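You operate a simulated robot arm through the tools that you are given. There is no shell and no other tool.

Carry out the task below with a simulated robot arm. There is one attempt and no reset: what you move stays moved.

Task
Plug in the light box and take one heel shot of the sneaker.
Fine: the one on the plate; grey backdrop, meter on OK, door shut; zoom and tone as they are.

The check looks at the end state, three seconds after you hand in, the way a careful person would. Anything else that was tipped, shoved, dropped, spilled or broken makes it a failure.

Robot
A 7-joint arm with a two-finger parallel gripper, fixed in place. Base frame: the origin is at the foot of the arm, x ahead of it, y to its left, z up. Readings come in cm, rad, newtons and seconds.
With the tool pointing down near the work surface it reaches from about 30 to 72 cm from the base axis. Its first joint turns from -2.496 to 2.496 rad. Payload 3 kg.
The TCP is the grasp point between the finger pads, 3 cm short of the fingertips. In the tool frame z runs along the fingers and y along their closing line. Largest opening 9.4 cm; finger width 2.8, thickness 1; the body of the gripper, 5 by 9.6 cm, starts 5.5 cm behind the TCP.
Orientation is that of the tool frame in the base frame, as a unit quaternion [x, y, z, w]. With the fingers straight down and closing along the base's y, the tool's x points along the base's -x, its y along +y and its z along -z.

Tools
- The arm moves only by the tool nudge_tool. Its argument "motion" is a list of rows, each a list of 3 entries, a list of its own where there are three numbers: the turn, a rotation vector about the tool's x, y, z in rad, then the shift along the tool's x, y, z in cm, then the opening, from 0 (shut) to 1 (fully open). In form: [[[rx, ry, rz], [x, y, z], hand], ...]. A call has 1 to 20 rows; each row is the pose to reach, as a shift and turn from the pose commanded when the call began, along the tool's axes at that moment. Each row takes 0.2 s and may step no farther than 5 cm and 0.15 rad from the row before; otherwise, or with a gripper value out of range, the whole call is refused. A pose out of reach is approached as far as the arm can. The call stops where the force on the tool passes 50 N (or 10 N more than at its start, if that is more) or the arm is blocked; 0.2 s more then pass. The fingers move at their own pace (about 4.5 cm/s each) and stop on an object; they squeeze with about 24 N. The grip force told is the motor's: it shows also when the fingers shut on nothing. Time passes only in rows, and 0.2 s behind the last, so rows that repeat a pose let the fingers close. It gives the time, the measured TCP pose, the force on the tool (base axes), the opening and the grip force at its end, in the units of the frame above (readings bear some noise), with the torque about the TCP (base axes, N m) and any sound that the robot's microphone picked up.
- Cameras (640 x 400 px; columns grow to the right, rows downward): "scene" is fixed at [5.06, 49.66, 136.18]; the picture's right is [-0.35, -0.94, 0.00], its down [0.00, -0.00, -1.00] and it looks along [0.94, -0.35, 0.00] (base axes); focal length 214 px, centre (320, 200). "wrist" rides on the gripper at [7.6, 1.4, -10.2] in the tool frame; the picture's right is [-0.18, 0.98, 0.00], its down [-0.75, -0.14, -0.64] and it looks along [-0.63, -0.12, 0.77] (tool axes); focal length 243 px, centre (320, 200). There is no depth. A picture from a camera that has moved, and an enlarged one, comes with that camera's place and axes in the base frame and with its lens. The place of the scene camera against the robot may be out by one fixed shift of up to 1.8 cm in any direction.
- grab_frame(camera): a new picture of that camera. It takes no simulated time.
- move_column(by): slides the trunk up (or, below 0, down) by that many cm; the arm rides with it, the base frame stays. It gives what a move gives, with no picture.
- zoom(camera, box): a new picture of the part [left, top, right, bottom] of that camera's present view, enlarged. It takes no simulated time.
- finish_job(): hands the job in; it is judged then, once.

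Nothing tells you positions but the pictures and the camera data. Unless the task says otherwise, let go and move clear before handing in.

The tools are called after ">>>" as name(argument=value, ...) on one line, values as JSON. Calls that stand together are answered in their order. nudge_tool: Moves the arm, as the interface text tells. Its arguments: {"type":"object","properties":{"motion":{"type":"array"}},"required":["motion"]} The other tools are called the same way: move_column (by) slides the trunk up or down; grab_frame (camera) takes a picture; zoom (camera, box) takes an enlarged picture of a part of a camera's view; finish_job () hands the job in.

At the start:

```text
time_s: 0.0
eef_pos: [38.14, 42.17, 146.23]
tcp_rot: [0.0, 1.0, 0.0, 0.0]
force: [-0.1, -0.2, 0.2]
ft_torque: [0.0, -0.04, -0.01]
grip_width: 9.39
finger_force: 0.0
trunk travel left (down, up): [-25.6, 13.4]
```

scene: 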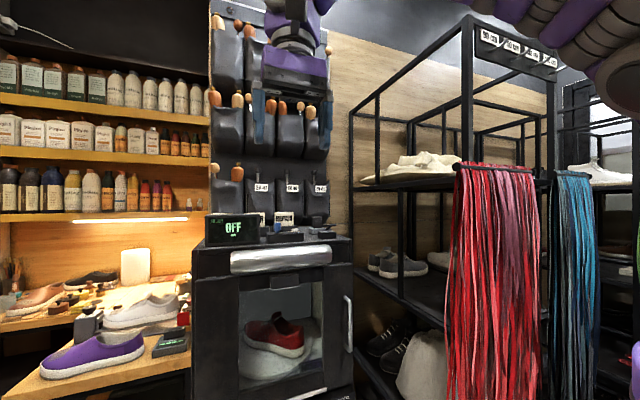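
wrist: 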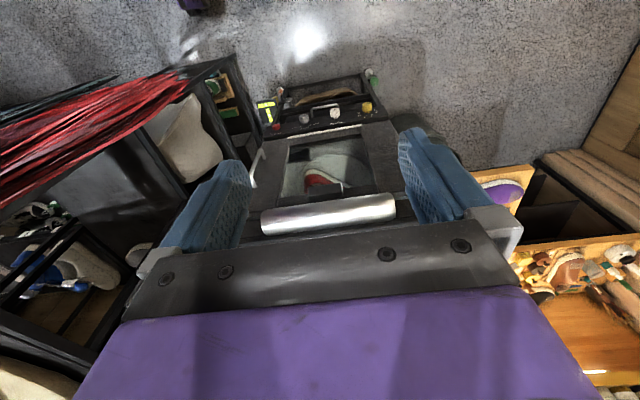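

I see a black light box with a red sneaker inside on a plate, a display on top reading OFF, and a panel of controls low at the front. I'll look closer at everything before moving.

>>> zoom(camera="scene", box=[180, 200, 370, 400])

>>> zoom(camera="wrist", box=[220, 60, 420, 240])

>>> zoom(camera="scene", box=[190, 190, 350, 290])

>>> zoom(camera="scene", box=[0, 250, 220, 400])

```text
2.00 times, centred on (275, 300) of scene
camera zoom: at [5.06, 49.66, 136.18], right [-0.35, -0.94, 0.0], down [0.0, 0.0, -1.0], along [0.94, -0.35, 0.0], focal length 429 px, centre (410, 0)
```

zoom: 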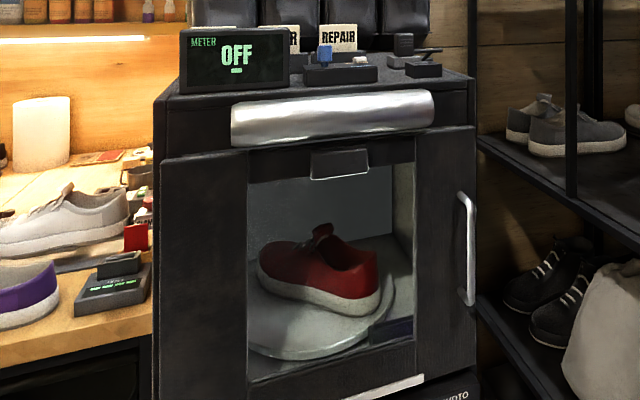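

```text
2.22 times, centred on (320, 150) of wrist
camera zoom: at [30.64, 43.68, 156.64], right [0.18, 0.98, 0.0], down [0.75, -0.14, 0.64], along [0.63, -0.12, -0.77], focal length 539 px, centre (320, 311)
```

zoom: 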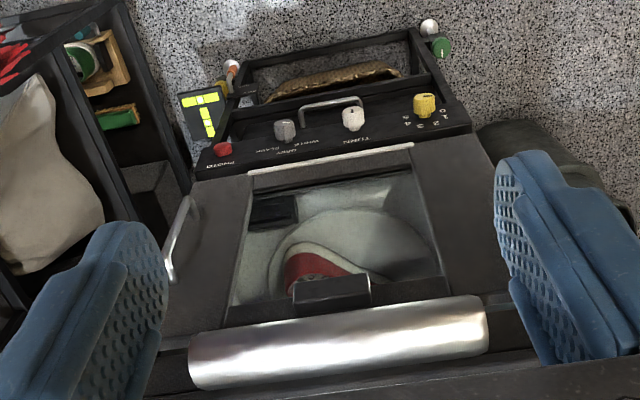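

```text
4.00 times, centred on (270, 240) of scene
camera zoom: at [5.06, 49.66, 136.18], right [-0.35, -0.94, 0.0], down [0.0, 0.0, -1.0], along [0.94, -0.35, 0.0], focal length 858 px, centre (520, 40)
```

zoom: 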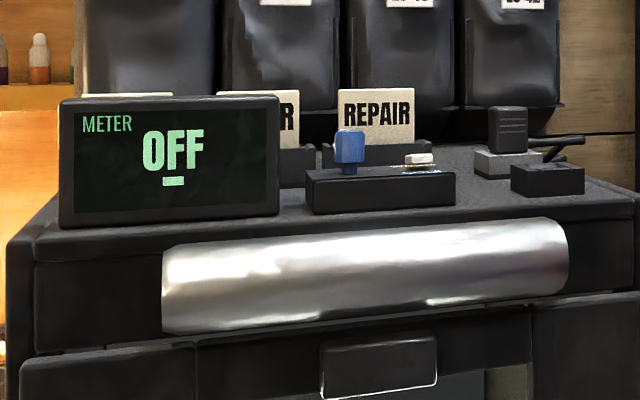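

```text
2.67 times, centred on (110, 325) of scene
camera zoom: at [5.06, 49.66, 136.18], right [-0.35, -0.94, 0.0], down [0.0, 0.0, -1.0], along [0.94, -0.35, 0.0], focal length 572 px, centre (880, -133)
```

zoom: 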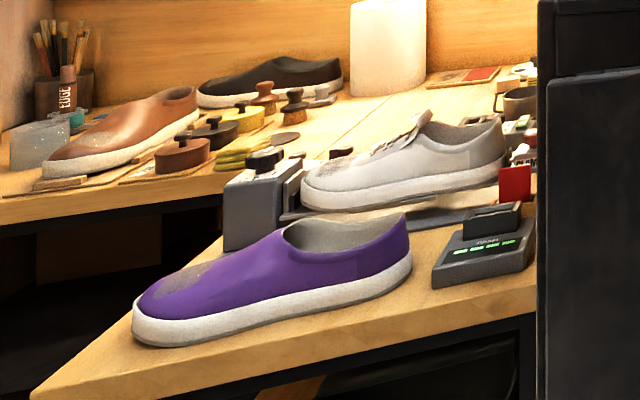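

The panel with PHOTO, backdrop, TURN and a yellow 0–4 knob is low in front; on top of the box are the meter, a small box with two sliders, and what looks like a plug and socket. I'll raise the trunk to look down at the box top.

>>> move_column(by=12)

>>> grab_frame(camera="wrist")

>>> zoom(camera="wrist", box=[240, 120, 420, 240])

>>> zoom(camera="wrist", box=[240, 40, 420, 160])

>>> grab_frame(camera="scene")

```text
time_s: 1.5
eef_pos: [38.14, 41.94, 158.3]
tcp_rot: [0.0, 1.0, 0.001, -0.001]
force: [-0.2, -0.7, -0.2]
ft_torque: [0.04, -0.02, 0.01]
grip_width: 9.4
finger_force: 0.1
trunk travel left (down, up): [-37.6, 1.4]
```

```text
taken
camera wrist: at [30.57, 43.38, 168.73], right [0.18, 0.98, 0.0], down [0.75, -0.14, 0.64], along [0.63, -0.12, -0.77], focal length 243 px, centre (320, 200)
```

wrist: 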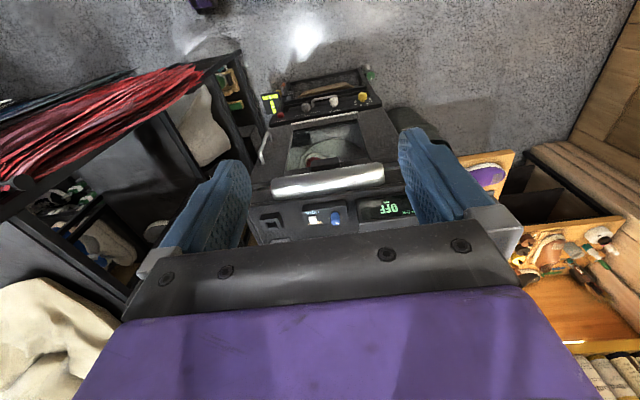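

```text
3.33 times, centred on (330, 180) of wrist
camera zoom: at [30.57, 43.38, 168.73], right [0.18, 0.98, 0.0], down [0.75, -0.14, 0.64], along [0.63, -0.12, -0.77], focal length 809 px, centre (287, 267)
```

zoom: 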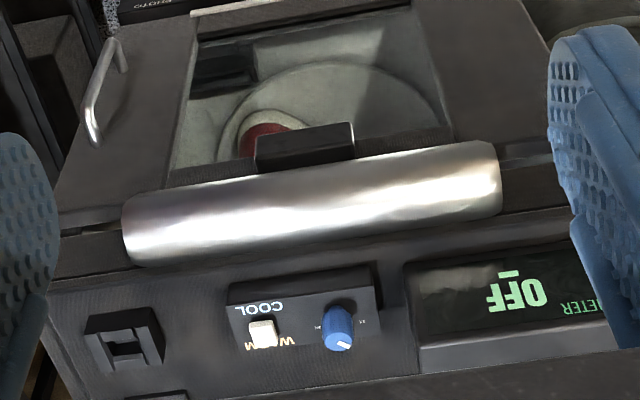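

```text
3.33 times, centred on (330, 100) of wrist
camera zoom: at [30.57, 43.38, 168.73], right [0.18, 0.98, 0.0], down [0.75, -0.14, 0.64], along [0.63, -0.12, -0.77], focal length 809 px, centre (287, 533)
```

zoom: 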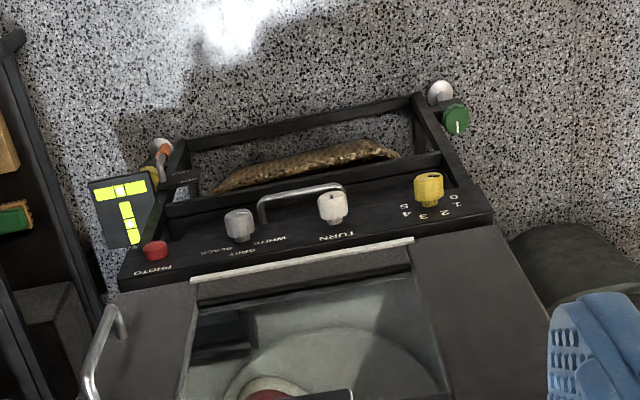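

```text
taken
```

scene: 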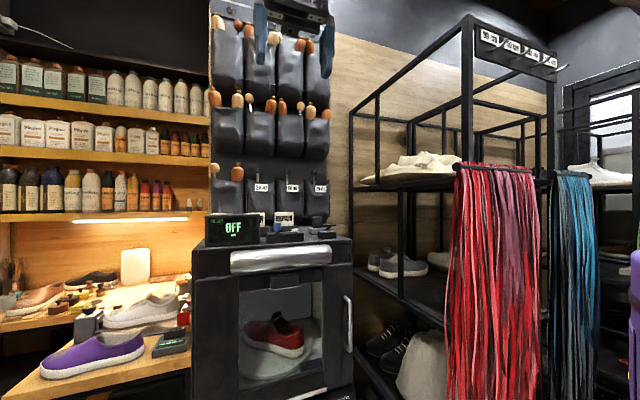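

From above I see the socket block, a COOL/WARM rocker, a blue zoom knob and the meter on the box top. Next I tilt the tool forward to see the plug behind the socket.

>>> nudge_tool(motion=[[[0, -0.12, 0], [0, 0, 0], 1], [[0, -0.24, 0], [0, 0, 0], 1], [[0, -0.36, 0], [0, 0, 0], 1], [[0, -0.48, 0], [0, 0, 0], 1]])

>>> grab_frame(camera="wrist")

```text
time_s: 2.5
eef_pos: [37.88, 41.88, 158.28]
tcp_rot: [0.001, 0.971, 0.001, 0.239]
force: [-1.0, 0.2, 0.9]
ft_torque: [-0.03, 0.0, -0.01]
grip_width: 9.41
finger_force: 0.1
trunk travel left (down, up): [-37.6, 1.4]
```

```text
taken
camera wrist: at [26.45, 43.38, 164.04], right [0.16, 0.98, 0.09], down [0.37, -0.14, 0.92], along [0.91, -0.12, -0.39], focal length 243 px, centre (320, 200)
```

wrist: 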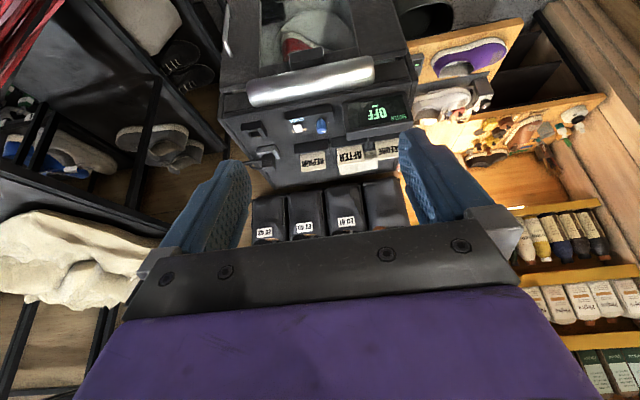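

>>> zoom(camera="wrist", box=[200, 60, 440, 210])

>>> zoom(camera="wrist", box=[210, 100, 330, 190])

```text
2.67 times, centred on (320, 135) of wrist
camera zoom: at [26.45, 43.38, 164.04], right [0.16, 0.98, 0.09], down [0.37, -0.14, 0.92], along [0.91, -0.12, -0.39], focal length 647 px, centre (320, 373)
```

zoom: 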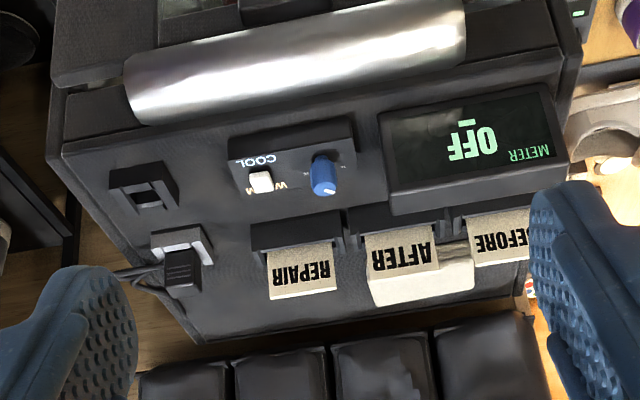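

```text
4.44 times, centred on (270, 145) of wrist
camera zoom: at [26.45, 43.38, 164.04], right [0.16, 0.98, 0.09], down [0.37, -0.14, 0.92], along [0.91, -0.12, -0.39], focal length 1078 px, centre (542, 444)
```

zoom: 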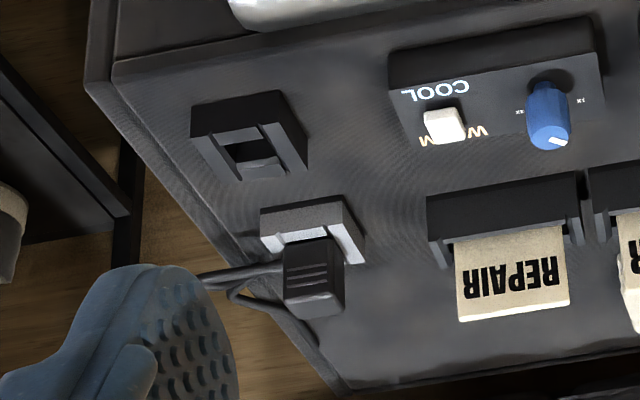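

The plug is a ribbed black block sitting in a grey rest near (79, 23.5, 128), and the socket is a block with a square hole near (72, 22.5, 124). I'll bring the wrist camera closer to study them.

>>> nudge_tool(motion=[[[0, 0, 0], [-2.1, -2, 2.8], 1], [[0, 0, 0], [-4.2, -4, 5.5], 1], [[0, 0, 0], [-6.2, -6, 8.3], 1], [[0, 0, 0], [-8.3, -8, 11.1], 1], [[0, 0, 0], [-10.4, -10, 13.9], 1], [[0, 0, 0], [-12.5, -12, 16.6], 1], [[0, 0, 0], [-14.5, -14, 19.4], 1], [[0, 0, 0], [-16.6, -16, 22.2], 1]])

>>> grab_frame(camera="wrist")

>>> grab_frame(camera="scene")

```text
time_s: 4.3
eef_pos: [63.51, 26.11, 146.3]
tcp_rot: [0.0, 0.972, 0.0, 0.235]
force: [0.6, 0.3, 0.0]
ft_torque: [0.02, 0.01, 0.03]
grip_width: 9.4
finger_force: 0.1
trunk travel left (down, up): [-37.6, 1.4]
```

```text
taken
camera wrist: at [52.09, 27.5, 152.04], right [0.16, 0.98, 0.09], down [0.37, -0.14, 0.92], along [0.91, -0.12, -0.39], focal length 243 px, centre (320, 200)
```

wrist: 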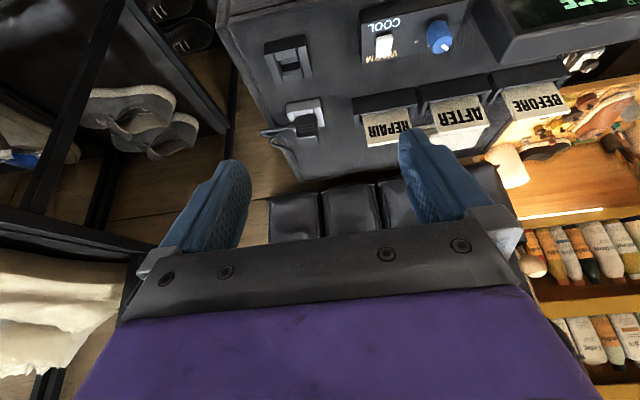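

```text
taken
```

scene: 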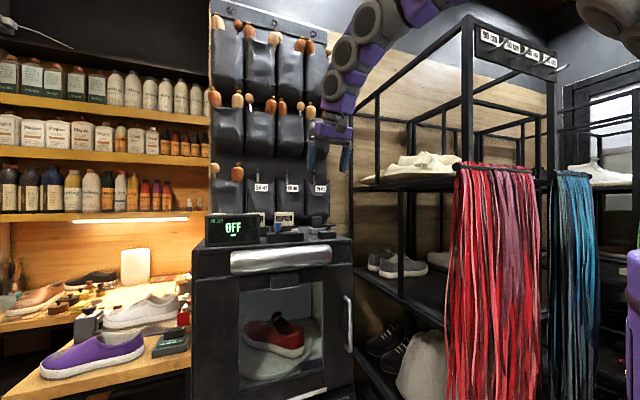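

>>> zoom(camera="wrist", box=[230, 20, 360, 170])

>>> zoom(camera="wrist", box=[265, 80, 345, 150])

>>> zoom(camera="wrist", box=[350, 0, 470, 70])

```text
2.67 times, centred on (295, 95) of wrist
camera zoom: at [52.09, 27.5, 152.04], right [0.16, 0.98, 0.09], down [0.37, -0.14, 0.92], along [0.91, -0.12, -0.39], focal length 647 px, centre (387, 480)
```

zoom: 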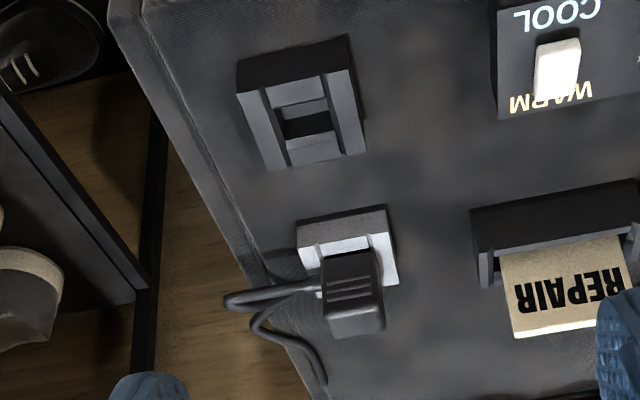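

```text
5.71 times, centred on (305, 115) of wrist
camera zoom: at [52.09, 27.5, 152.04], right [0.16, 0.98, 0.09], down [0.37, -0.14, 0.92], along [0.91, -0.12, -0.39], focal length 1386 px, centre (406, 686)
```

zoom: 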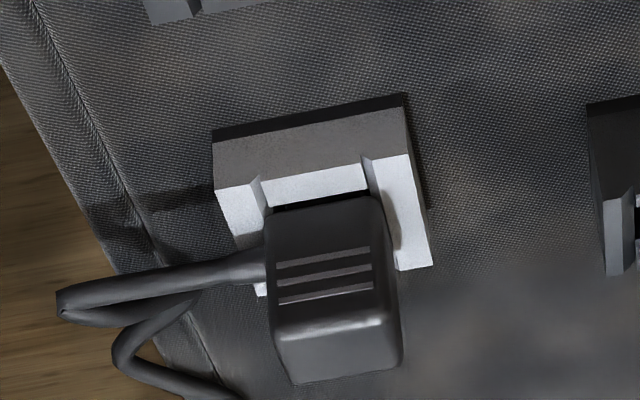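

```text
5.33 times, centred on (410, 35) of wrist
camera zoom: at [52.09, 27.5, 152.04], right [0.16, 0.98, 0.09], down [0.37, -0.14, 0.92], along [0.91, -0.12, -0.39], focal length 1294 px, centre (-160, 1080)
```

zoom: 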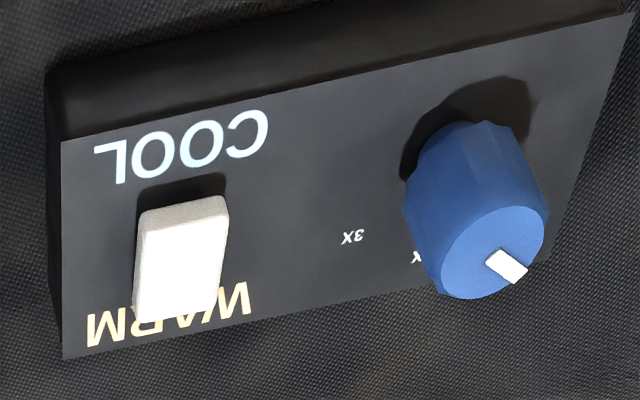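

The plug is roughly 3 wide by 2.5 thick and 4 cm tall above its rest, with the cable leaving its −y side low down, so I can grip the top of it from its ±y sides with a tilted tool. I'll check whether the arm can reach that far, staying well above everything.

>>> nudge_tool(motion=[[[0, 0, 0], [-2.6, -0.8, 2.5], 1], [[0, 0, 0], [-5.2, -1.6, 5.1], 1], [[0, 0, 0], [-7.9, -2.3, 7.6], 1], [[0, 0, 0], [-10.5, -3.1, 10.1], 1]])

>>> grab_frame(camera="scene")

>>> grab_frame(camera="wrist")

```text
time_s: 5.3
eef_pos: [77.28, 22.88, 141.91]
tcp_rot: [0.001, 0.972, 0.0, 0.236]
force: [0.3, -0.6, -0.1]
ft_torque: [0.01, 0.03, -0.03]
grip_width: 9.39
finger_force: 0.0
trunk travel left (down, up): [-37.6, 1.4]
```

```text
taken
```

scene: 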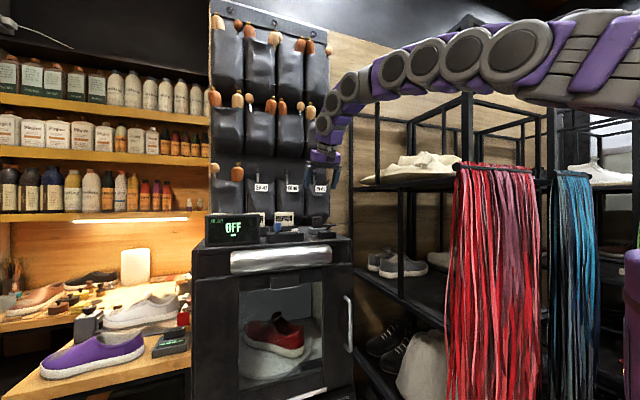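

```text
taken
camera wrist: at [65.85, 24.29, 147.67], right [0.16, 0.98, 0.09], down [0.37, -0.14, 0.92], along [0.91, -0.12, -0.39], focal length 243 px, centre (320, 200)
```

wrist: 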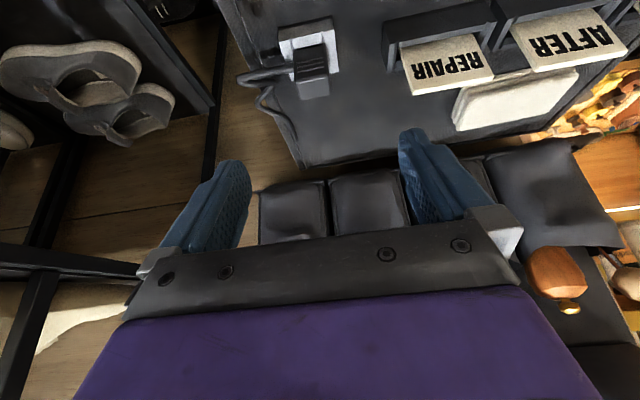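

The arm reaches here. I'll zoom in to triangulate the plug from this nearer view.

>>> zoom(camera="wrist", box=[235, 0, 395, 110])

>>> zoom(camera="scene", box=[250, 205, 350, 265])

```text
3.64 times, centred on (315, 55) of wrist
camera zoom: at [65.85, 24.29, 147.67], right [0.16, 0.98, 0.09], down [0.37, -0.14, 0.92], along [0.91, -0.12, -0.39], focal length 882 px, centre (338, 727)
```

zoom: 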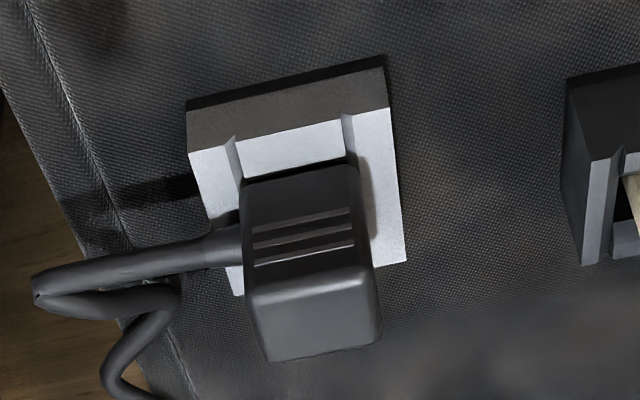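

```text
6.40 times, centred on (300, 235) of scene
camera zoom: at [5.06, 49.66, 136.18], right [-0.35, -0.94, 0.0], down [0.0, 0.0, -1.0], along [0.94, -0.35, 0.0], focal length 1373 px, centre (448, -24)
```

zoom: 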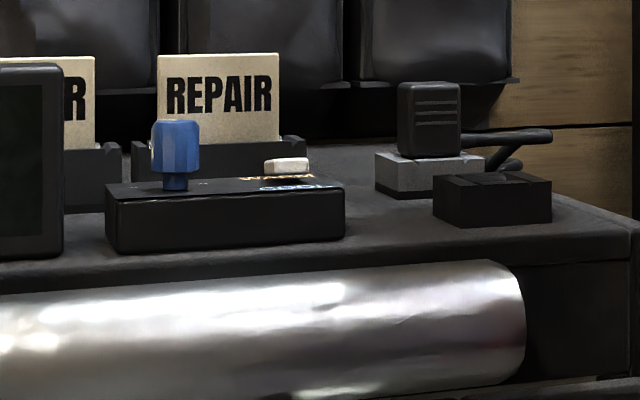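

The plug centre is near (83.5, 22.4), top about z=128; the socket centre near (73.4, 22.5). Before lowering the trunk I want to be sure the arm clears the rack on the −y side, so I'll look at it.

>>> zoom(camera="wrist", box=[0, 0, 260, 400])

>>> zoom(camera="scene", box=[320, 0, 640, 200])

```text
1.00 times, centred on (130, 200) of wrist (not enlarged: the box is as wide or as high as the picture)
camera zoom: at [65.85, 24.29, 147.67], right [0.16, 0.98, 0.09], down [0.37, -0.14, 0.92], along [0.91, -0.12, -0.39], focal length 243 px, centre (510, 200)
```

zoom: 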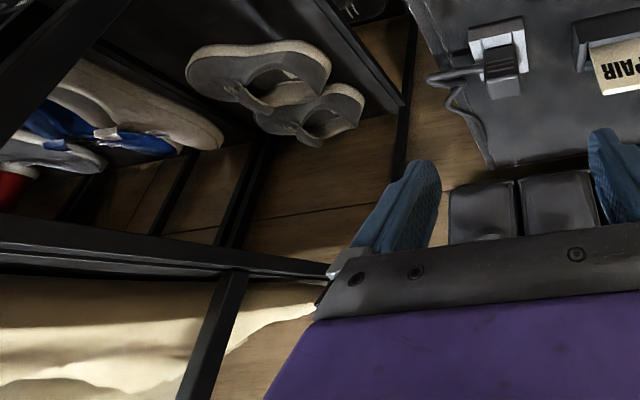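

```text
2.00 times, centred on (480, 100) of scene
camera zoom: at [5.06, 49.66, 136.18], right [-0.35, -0.94, 0.0], down [0.0, 0.0, -1.0], along [0.94, -0.35, 0.0], focal length 429 px, centre (0, 400)
```

zoom: 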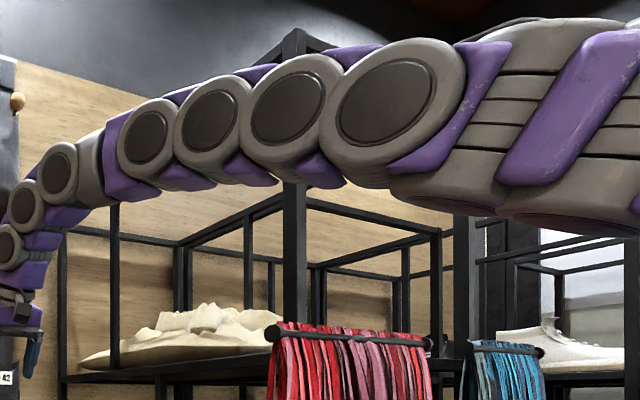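

The tall rack post works out near (50, −14), about 29 cm from the arm's line, so lowering the trunk is safe. Now I tilt further and extend to sit over the plug, still high up.

>>> nudge_tool(motion=[[[0, -0.08, 0], [-1.3, -0.15, 0.65], 1], [[0, -0.16, 0], [-2.5, -0.3, 1.3], 1], [[0, -0.24, 0], [-3.8, -0.45, 2.0], 1], [[0, -0.32, 0], [-5.06, -0.6, 2.63], 1], [[0, -0.32, 0], [-5.06, -0.6, 2.63], 1]])

>>> grab_frame(camera="wrist")

>>> grab_frame(camera="scene")

```text
time_s: 6.5
eef_pos: [82.65, 22.13, 142.14]
tcp_rot: [0.001, 0.921, 0.0, 0.39]
force: [-0.1, -0.3, -0.3]
ft_torque: [0.0, -0.01, 0.01]
grip_width: 9.41
finger_force: 0.0
trunk travel left (down, up): [-37.6, 1.4]
```

```text
taken
camera wrist: at [70.0, 23.56, 144.04], right [0.13, 0.98, 0.13], down [0.06, -0.14, 0.99], along [0.99, -0.12, -0.08], focal length 243 px, centre (320, 200)
```

wrist: 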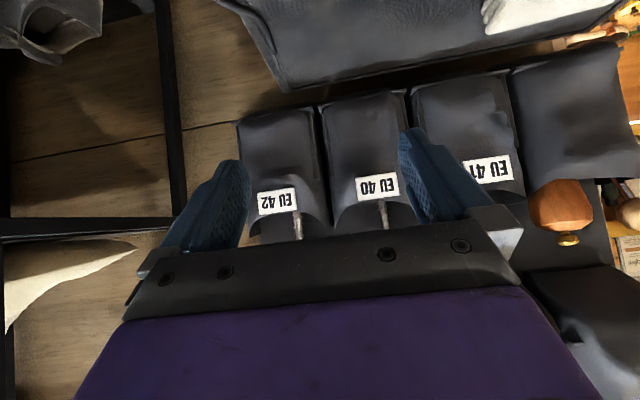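

```text
taken
```

scene: 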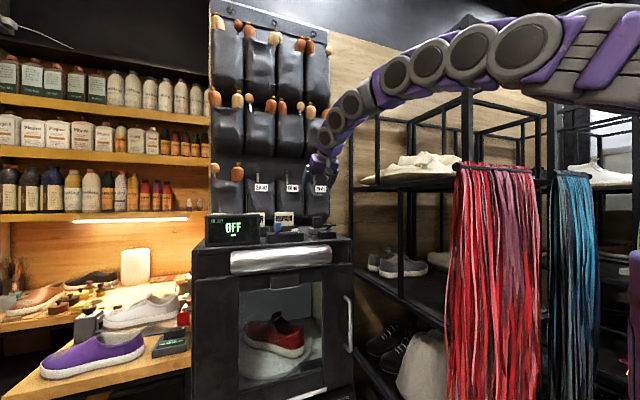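

The TCP is over the plug at z≈142 with the tool tilted 0.8 rad. I'll ride the trunk down 7 cm (pure vertical) and look again.

>>> move_column(by=-7)

>>> grab_frame(camera="wrist")

>>> zoom(camera="wrist", box=[220, 0, 420, 125])

>>> zoom(camera="scene", box=[270, 130, 390, 260])

```text
time_s: 7.6
eef_pos: [82.64, 22.05, 135.24]
tcp_rot: [0.0, 0.921, 0.001, 0.389]
force: [0.1, 0.0, -0.6]
ft_torque: [-0.02, 0.01, 0.01]
grip_width: 9.41
finger_force: 0.0
trunk travel left (down, up): [-30.6, 8.4]
```

```text
taken
camera wrist: at [70.03, 23.55, 137.04], right [0.13, 0.98, 0.13], down [0.06, -0.14, 0.99], along [0.99, -0.12, -0.08], focal length 243 px, centre (320, 200)
```

wrist: 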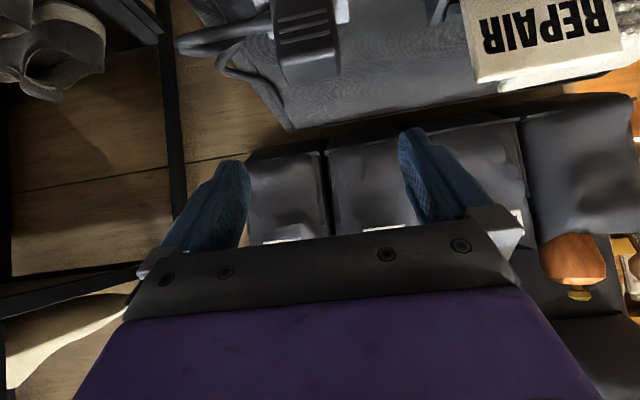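

```text
3.20 times, centred on (320, 62) of wrist
camera zoom: at [70.03, 23.55, 137.04], right [0.13, 0.98, 0.13], down [0.06, -0.14, 0.99], along [0.99, -0.12, -0.08], focal length 776 px, centre (320, 640)
```

zoom: 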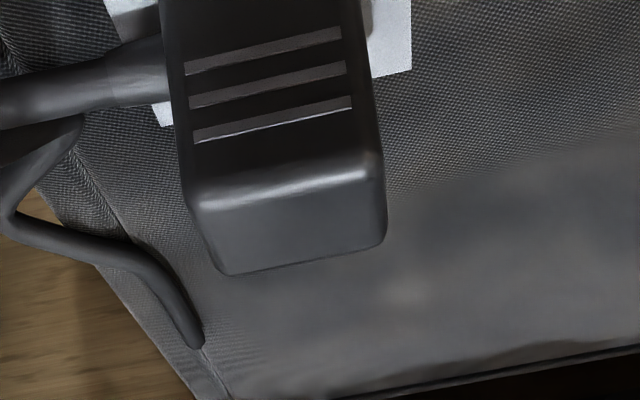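

```text
3.08 times, centred on (330, 195) of scene
camera zoom: at [5.06, 49.66, 136.18], right [-0.35, -0.94, 0.0], down [0.0, 0.0, -1.0], along [0.94, -0.35, 0.0], focal length 660 px, centre (289, 215)
```

zoom: 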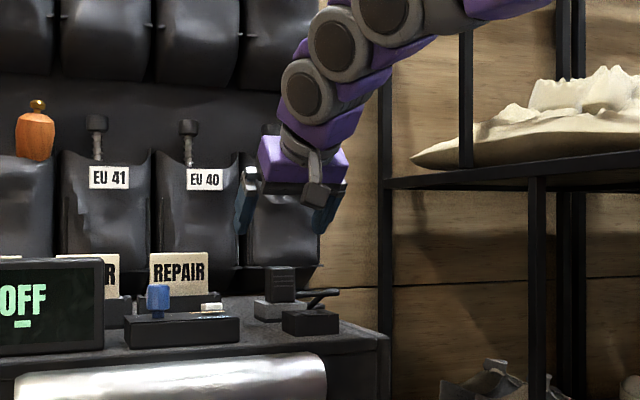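

Triangulating from three views, the plug body spans x≈81.4–84.0, y≈21.0–24.0, top z≈129.1, and the cable leaves at z≈125.5. I'll bring the open fingers to just at the plug's top and check centring.

>>> nudge_tool(motion=[[[0, 0, 0], [1.58, 0.18, 0.81], 1], [[0, 0, 0], [3.16, 0.35, 1.62], 1], [[0, 0, 0], [3.16, 0.35, 1.62], 1]])

>>> grab_frame(camera="wrist")

>>> zoom(camera="wrist", box=[180, 0, 460, 175])

>>> zoom(camera="scene", box=[290, 170, 370, 240])

```text
time_s: 8.4
eef_pos: [81.61, 22.43, 131.67]
tcp_rot: [0.0, 0.921, 0.0, 0.39]
force: [0.8, -0.2, -0.7]
ft_torque: [0.0, 0.04, 0.01]
grip_width: 9.41
finger_force: 0.2
trunk travel left (down, up): [-30.6, 8.4]
```

```text
taken
camera wrist: at [69.05, 23.86, 133.46], right [0.13, 0.98, 0.13], down [0.06, -0.14, 0.99], along [0.99, -0.12, -0.08], focal length 243 px, centre (320, 200)
```

wrist: 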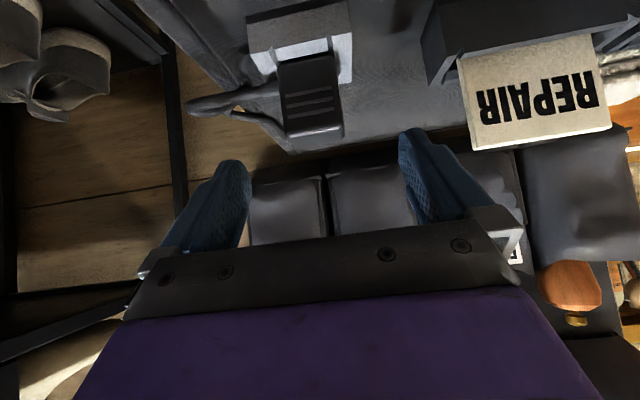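

```text
2.29 times, centred on (320, 88) of wrist
camera zoom: at [69.05, 23.86, 133.46], right [0.13, 0.98, 0.13], down [0.06, -0.14, 0.99], along [0.99, -0.12, -0.08], focal length 555 px, centre (320, 457)
```

zoom: 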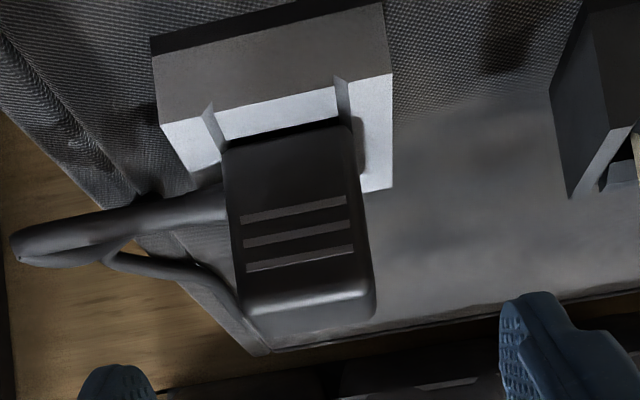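

```text
5.71 times, centred on (330, 205) of scene
camera zoom: at [5.06, 49.66, 136.18], right [-0.35, -0.94, 0.0], down [0.0, 0.0, -1.0], along [0.94, -0.35, 0.0], focal length 1226 px, centre (263, 171)
```

zoom: 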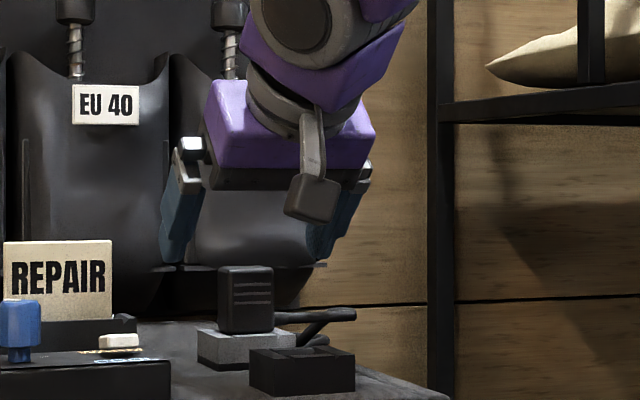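

Both fingers straddle the plug symmetrically (y≈22.45), and the cable's top is near z=125.8. I'll descend 2.35 cm, then verify before closing.

>>> nudge_tool(motion=[[[0, 0, 0], [0.84, 0, 0.82], 1], [[0, 0, 0], [1.69, 0, 1.64], 1], [[0, 0, 0], [1.69, 0, 1.64], 1]])

>>> grab_frame(camera="wrist")

>>> zoom(camera="scene", box=[290, 180, 370, 240])

```text
time_s: 9.2
eef_pos: [81.78, 22.57, 129.39]
tcp_rot: [0.001, 0.921, 0.0, 0.39]
force: [0.1, 0.4, 0.3]
ft_torque: [-0.02, 0.0, 0.0]
grip_width: 9.39
finger_force: 0.0
trunk travel left (down, up): [-30.6, 8.4]
```

```text
taken
camera wrist: at [69.12, 23.9, 131.3], right [0.13, 0.98, 0.13], down [0.06, -0.14, 0.99], along [0.99, -0.12, -0.08], focal length 243 px, centre (320, 200)
```

wrist: 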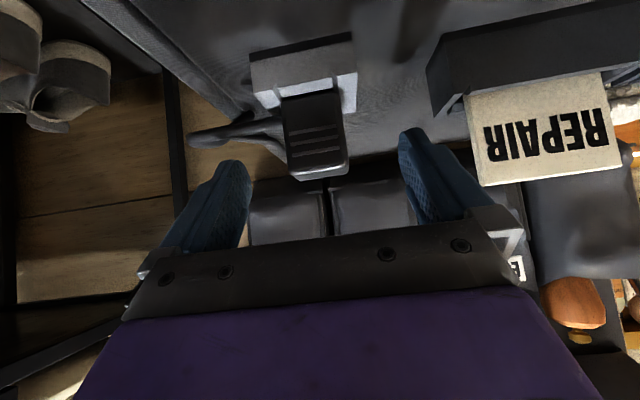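

```text
6.67 times, centred on (330, 210) of scene
camera zoom: at [5.06, 49.66, 136.18], right [-0.35, -0.94, 0.0], down [0.0, 0.0, -1.0], along [0.94, -0.35, 0.0], focal length 1430 px, centre (253, 133)
```

zoom: 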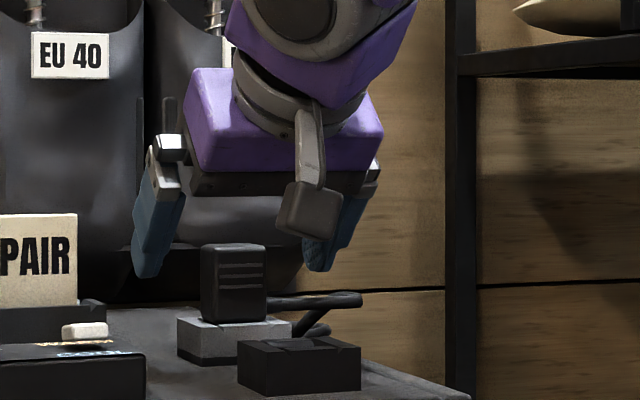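

The tips sit about 1.7 cm down the plug and still over 1 cm above the cable, so I'll drop another 0.6 cm and close.

>>> nudge_tool(motion=[[[0, 0, 0], [0.43, 0, 0.42], 1], [[0, 0, 0], [0.43, 0, 0.42], 0.5], [[0, 0, 0], [0.43, 0, 0.42], 0.4], [[0, 0, 0], [0.43, 0, 0.42], 0.3], [[0, 0, 0], [0.43, 0, 0.42], 0.2], [[0, 0, 0], [0.43, 0, 0.42], 0.1], [[0, 0, 0], [0.43, 0, 0.42], 0.1]])

>>> grab_frame(camera="wrist")

>>> zoom(camera="scene", box=[290, 180, 370, 240])

```text
time_s: 10.8
eef_pos: [81.61, 22.48, 128.92]
tcp_rot: [0.001, 0.921, 0.001, 0.39]
force: [0.4, 0.2, 0.8]
ft_torque: [-0.01, 0.01, 0.0]
grip_width: 3.36
finger_force: 24.0
trunk travel left (down, up): [-30.6, 8.4]
```

```text
taken
camera wrist: at [69.08, 23.92, 130.72], right [0.13, 0.98, 0.13], down [0.06, -0.14, 0.99], along [0.99, -0.12, -0.08], focal length 243 px, centre (320, 200)
```

wrist: 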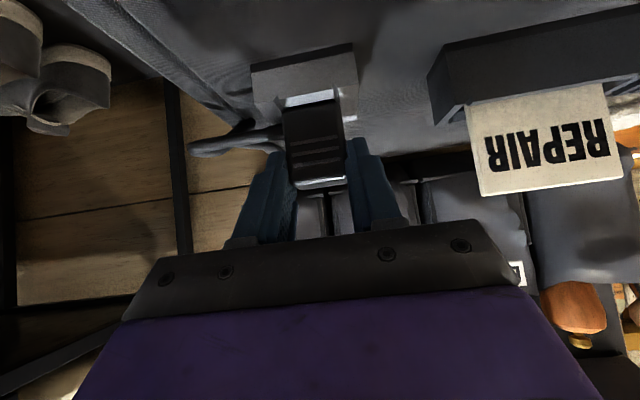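

```text
6.67 times, centred on (330, 210) of scene
camera zoom: at [5.06, 49.66, 136.18], right [-0.35, -0.94, 0.0], down [0.0, 0.0, -1.0], along [0.94, -0.35, 0.0], focal length 1430 px, centre (253, 133)
```

zoom: 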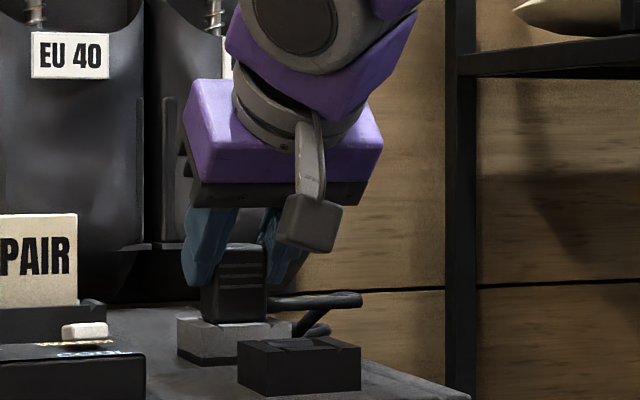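

The plug is gripped (3.36 cm, 24 N). Now I lift it straight up 5 cm out of its rest.

>>> nudge_tool(motion=[[[0, 0, 0], [-0.36, 0, -0.35], 0.1], [[0, 0, 0], [-1.08, 0, -1.05], 0.1], [[0, 0, 0], [-1.79, 0, -1.74], 0.1], [[0, 0, 0], [-2.69, 0, -2.61], 0.1], [[0, 0, 0], [-3.59, 0, -3.48], 0.1], [[0, 0, 0], [-3.59, 0, -3.48], 0.1]])

>>> grab_frame(camera="wrist")

>>> zoom(camera="scene", box=[290, 170, 370, 240])

```text
time_s: 12.2
eef_pos: [81.79, 22.55, 133.69]
tcp_rot: [0.001, 0.921, 0.001, 0.389]
force: [-0.2, -1.4, -1.9]
ft_torque: [0.03, -0.01, -0.02]
grip_width: 3.32
finger_force: 24.5
trunk travel left (down, up): [-30.6, 8.4]
```

```text
taken
camera wrist: at [69.15, 23.89, 135.61], right [0.13, 0.98, 0.13], down [0.07, -0.14, 0.99], along [0.99, -0.12, -0.08], focal length 243 px, centre (320, 200)
```

wrist: 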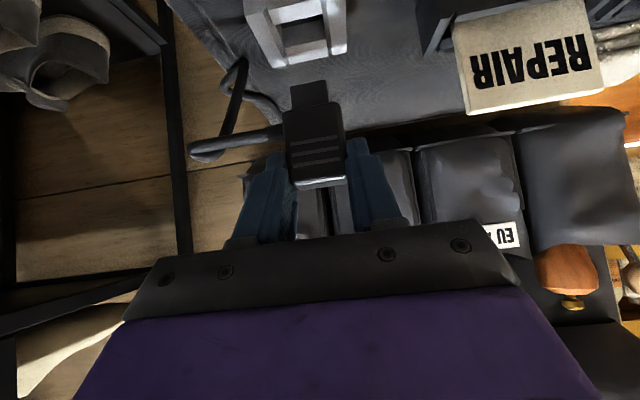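

```text
5.71 times, centred on (330, 205) of scene
camera zoom: at [5.06, 49.66, 136.18], right [-0.35, -0.94, 0.0], down [0.0, 0.0, -1.0], along [0.94, -0.35, 0.0], focal length 1226 px, centre (263, 171)
```

zoom: 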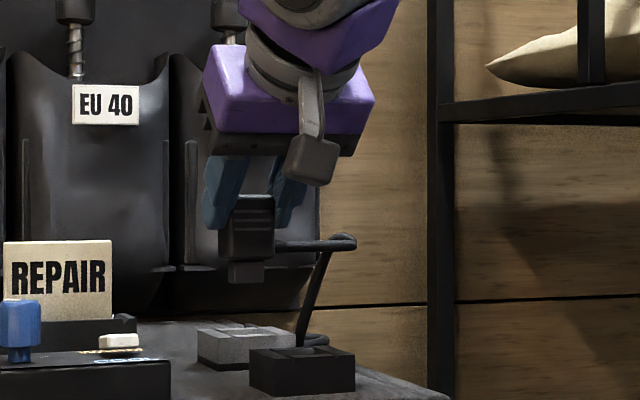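

The plug came out cleanly and hangs upright; its narrow foot points down. The empty rest has the same shape as the socket, so I'll record the rest's pixels here and match the socket to them after moving back along −x.

>>> zoom(camera="wrist", box=[220, 0, 380, 100])

>>> nudge_tool(motion=[[[0, 0, 0], [1.75, 0, -1.79], 0.1], [[0, 0, 0], [3.49, 0, -3.59], 0.1], [[0, 0, 0], [5.22, 0, -5.37], 0.1], [[0, 0, 0], [6.97, 0, -7.17], 0.1], [[0, 0, 0], [6.97, 0, -7.17], 0.1]])

>>> grab_frame(camera="wrist")

>>> zoom(camera="wrist", box=[220, 0, 380, 100])

>>> zoom(camera="scene", box=[290, 170, 370, 240])

```text
4.00 times, centred on (300, 50) of wrist
camera zoom: at [69.15, 23.89, 135.61], right [0.13, 0.98, 0.13], down [0.07, -0.14, 0.99], along [0.99, -0.12, -0.08], focal length 970 px, centre (400, 800)
```

zoom: 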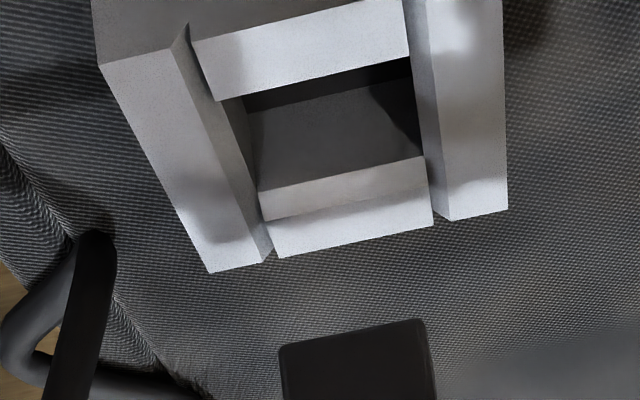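

```text
time_s: 13.4
eef_pos: [71.66, 22.39, 133.68]
tcp_rot: [0.002, 0.922, 0.0, 0.388]
force: [1.0, -0.1, -1.1]
ft_torque: [0.0, 0.01, 0.01]
grip_width: 3.37
finger_force: 24.3
trunk travel left (down, up): [-30.6, 8.4]
```

```text
taken
camera wrist: at [59.12, 23.84, 135.6], right [0.13, 0.98, 0.13], down [0.07, -0.14, 0.99], along [0.99, -0.12, -0.08], focal length 243 px, centre (320, 200)
```

wrist: 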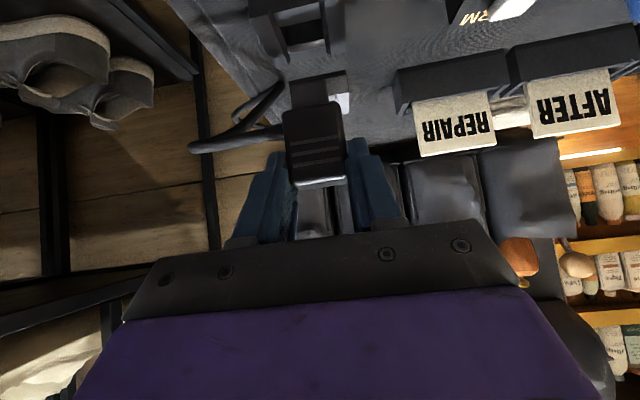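

```text
4.00 times, centred on (300, 50) of wrist
camera zoom: at [59.12, 23.84, 135.6], right [0.13, 0.98, 0.13], down [0.07, -0.14, 0.99], along [0.99, -0.12, -0.08], focal length 970 px, centre (400, 800)
```

zoom: 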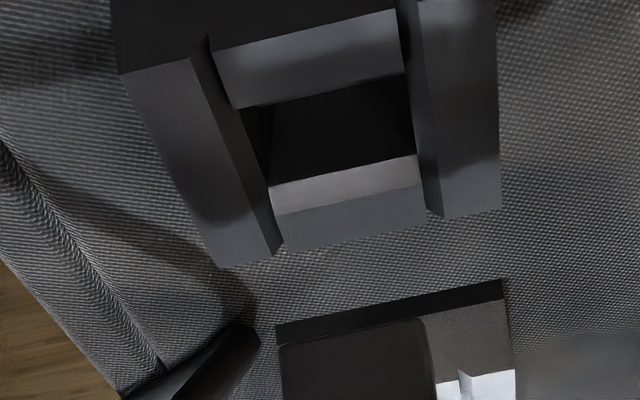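

```text
5.71 times, centred on (330, 205) of scene
camera zoom: at [5.06, 49.66, 136.18], right [-0.35, -0.94, 0.0], down [0.0, 0.0, -1.0], along [0.94, -0.35, 0.0], focal length 1226 px, centre (263, 171)
```

zoom: 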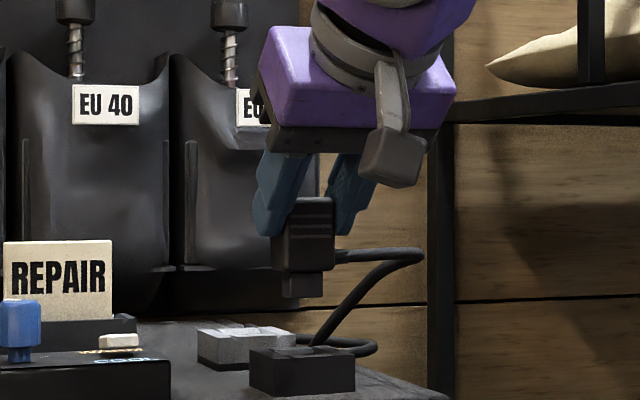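

The −10.0 cm shift places the plug over the socket just as it was over the rest (socket outline centre differs by under 0.1 cm). I'll zoom on the plug itself to check that its foot lines up with the hole.

>>> zoom(camera="wrist", box=[260, 60, 380, 200])

>>> zoom(camera="scene", box=[310, 195, 360, 240])

```text
2.86 times, centred on (320, 130) of wrist
camera zoom: at [59.12, 23.84, 135.6], right [0.13, 0.98, 0.13], down [0.07, -0.14, 0.99], along [0.99, -0.12, -0.08], focal length 693 px, centre (320, 400)
```

zoom: 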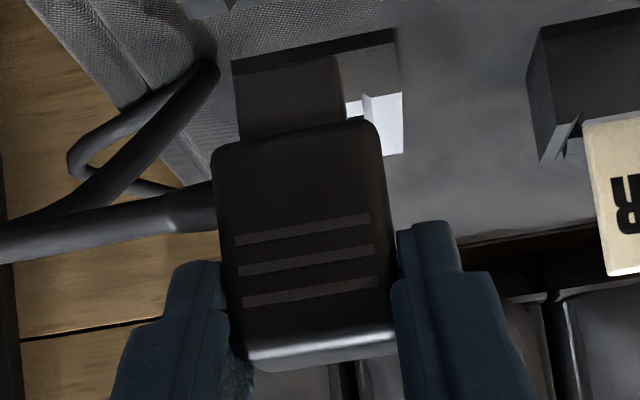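

```text
8.89 times, centred on (335, 218) of scene
camera zoom: at [5.06, 49.66, 136.18], right [-0.35, -0.94, 0.0], down [0.0, 0.0, -1.0], along [0.94, -0.35, 0.0], focal length 1906 px, centre (187, 44)
```

zoom: 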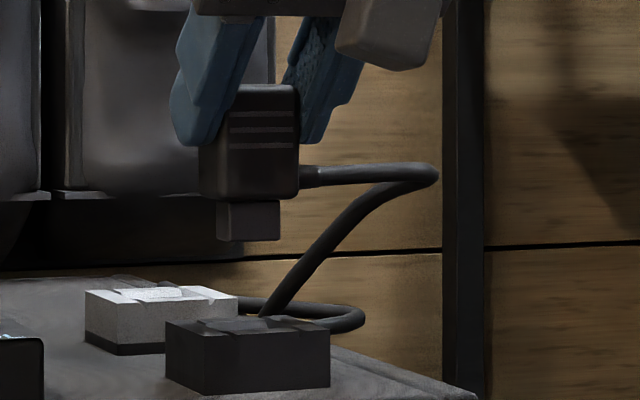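

The plug and its foot line up with the socket hole in both views (within ~0.1 cm in y, ~0.2 in x). I'll lower it 4 cm toward the hole and check before seating.

>>> nudge_tool(motion=[[[0, 0, 0], [0.57, 0, 0.56], 0.1], [[0, 0, 0], [1.15, 0, 1.11], 0.1], [[0, 0, 0], [1.72, 0, 1.67], 0.1], [[0, 0, 0], [2.15, 0, 2.09], 0.1], [[0, 0, 0], [2.44, 0, 2.37], 0.1], [[0, 0, 0], [2.44, 0, 2.37], 0.1]])

>>> zoom(camera="wrist", box=[220, 40, 400, 200])

>>> zoom(camera="scene", box=[310, 195, 360, 240])

```text
time_s: 14.8
eef_pos: [71.5, 22.49, 130.47]
tcp_rot: [0.0, 0.921, 0.001, 0.389]
force: [-0.2, 0.0, -1.2]
ft_torque: [0.02, 0.02, -0.03]
grip_width: 3.33
finger_force: 24.0
trunk travel left (down, up): [-30.6, 8.4]
```

```text
2.50 times, centred on (310, 120) of wrist
camera zoom: at [59.02, 23.95, 132.29], right [0.13, 0.98, 0.13], down [0.07, -0.14, 0.99], along [0.99, -0.12, -0.08], focal length 606 px, centre (345, 400)
```

zoom: 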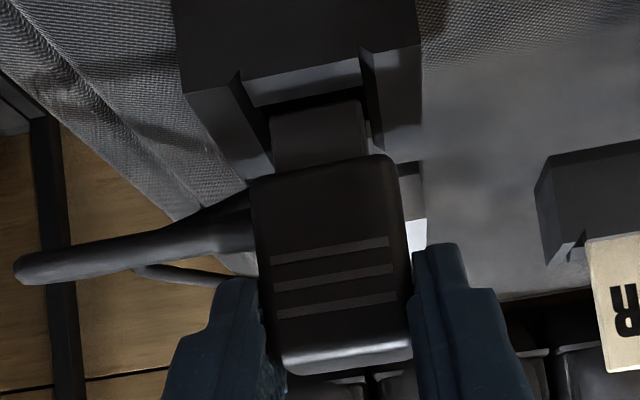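

```text
8.89 times, centred on (335, 218) of scene
camera zoom: at [5.06, 49.66, 136.18], right [-0.35, -0.94, 0.0], down [0.0, 0.0, -1.0], along [0.94, -0.35, 0.0], focal length 1906 px, centre (187, 44)
```

zoom: 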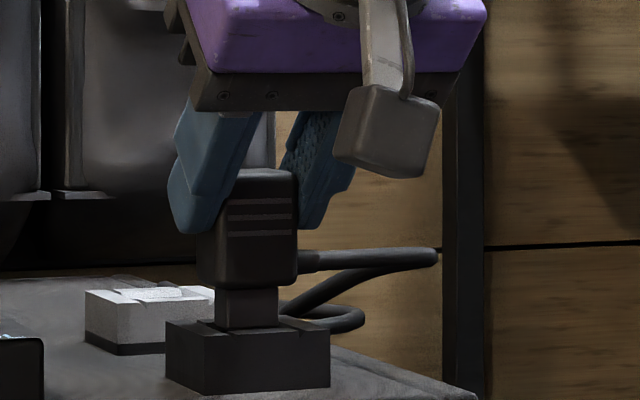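

The foot is just entering the hole, centred in both views. I'll seat it slowly over the remaining ~1.6 cm.

>>> nudge_tool(motion=[[[0, 0, 0], [0.22, 0, 0.21], 0.1], [[0, 0, 0], [0.43, 0, 0.42], 0.1], [[0, 0, 0], [0.65, 0, 0.63], 0.1], [[0, 0, 0], [0.86, 0, 0.84], 0.1], [[0, 0, 0], [1.0, 0, 0.98], 0.1], [[0, 0, 0], [1.15, 0, 1.11], 0.1], [[0, 0, 0], [1.15, 0, 1.11], 0.1]])

>>> zoom(camera="wrist", box=[220, 40, 400, 200])

>>> zoom(camera="scene", box=[310, 195, 360, 240])

>>> grab_frame(camera="scene")

```text
time_s: 16.4
eef_pos: [71.58, 22.52, 129.0]
tcp_rot: [0.0, 0.921, 0.001, 0.39]
force: [2.2, 0.2, 8.0]
ft_torque: [-0.13, -0.1, 0.04]
grip_width: 3.33
finger_force: 24.0
trunk travel left (down, up): [-30.6, 8.4]
```

```text
2.50 times, centred on (310, 120) of wrist
camera zoom: at [58.96, 23.96, 130.7], right [0.13, 0.98, 0.13], down [0.06, -0.14, 0.99], along [0.99, -0.12, -0.08], focal length 606 px, centre (345, 400)
```

zoom: 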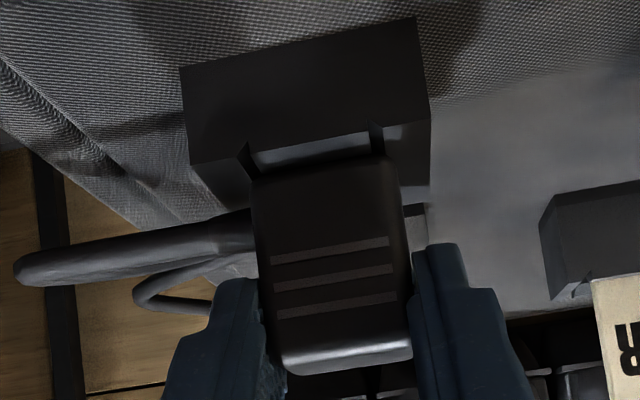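

```text
8.89 times, centred on (335, 218) of scene
camera zoom: at [5.06, 49.66, 136.18], right [-0.35, -0.94, 0.0], down [0.0, 0.0, -1.0], along [0.94, -0.35, 0.0], focal length 1906 px, centre (187, 44)
```

zoom: 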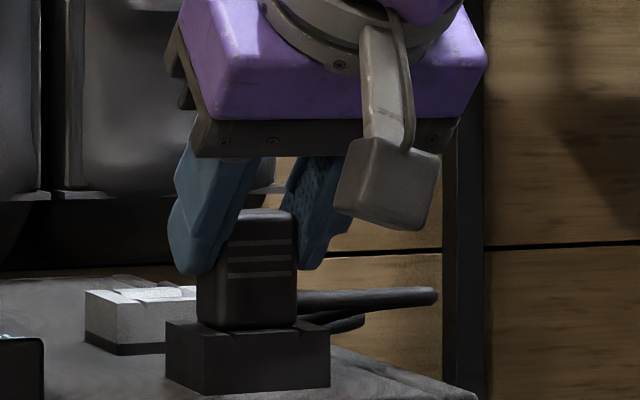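

```text
taken
```

scene: 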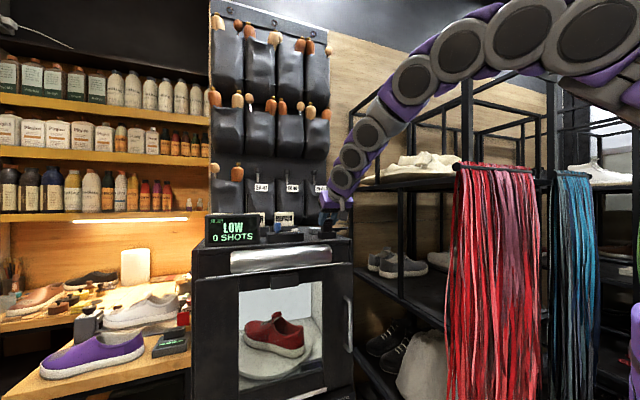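

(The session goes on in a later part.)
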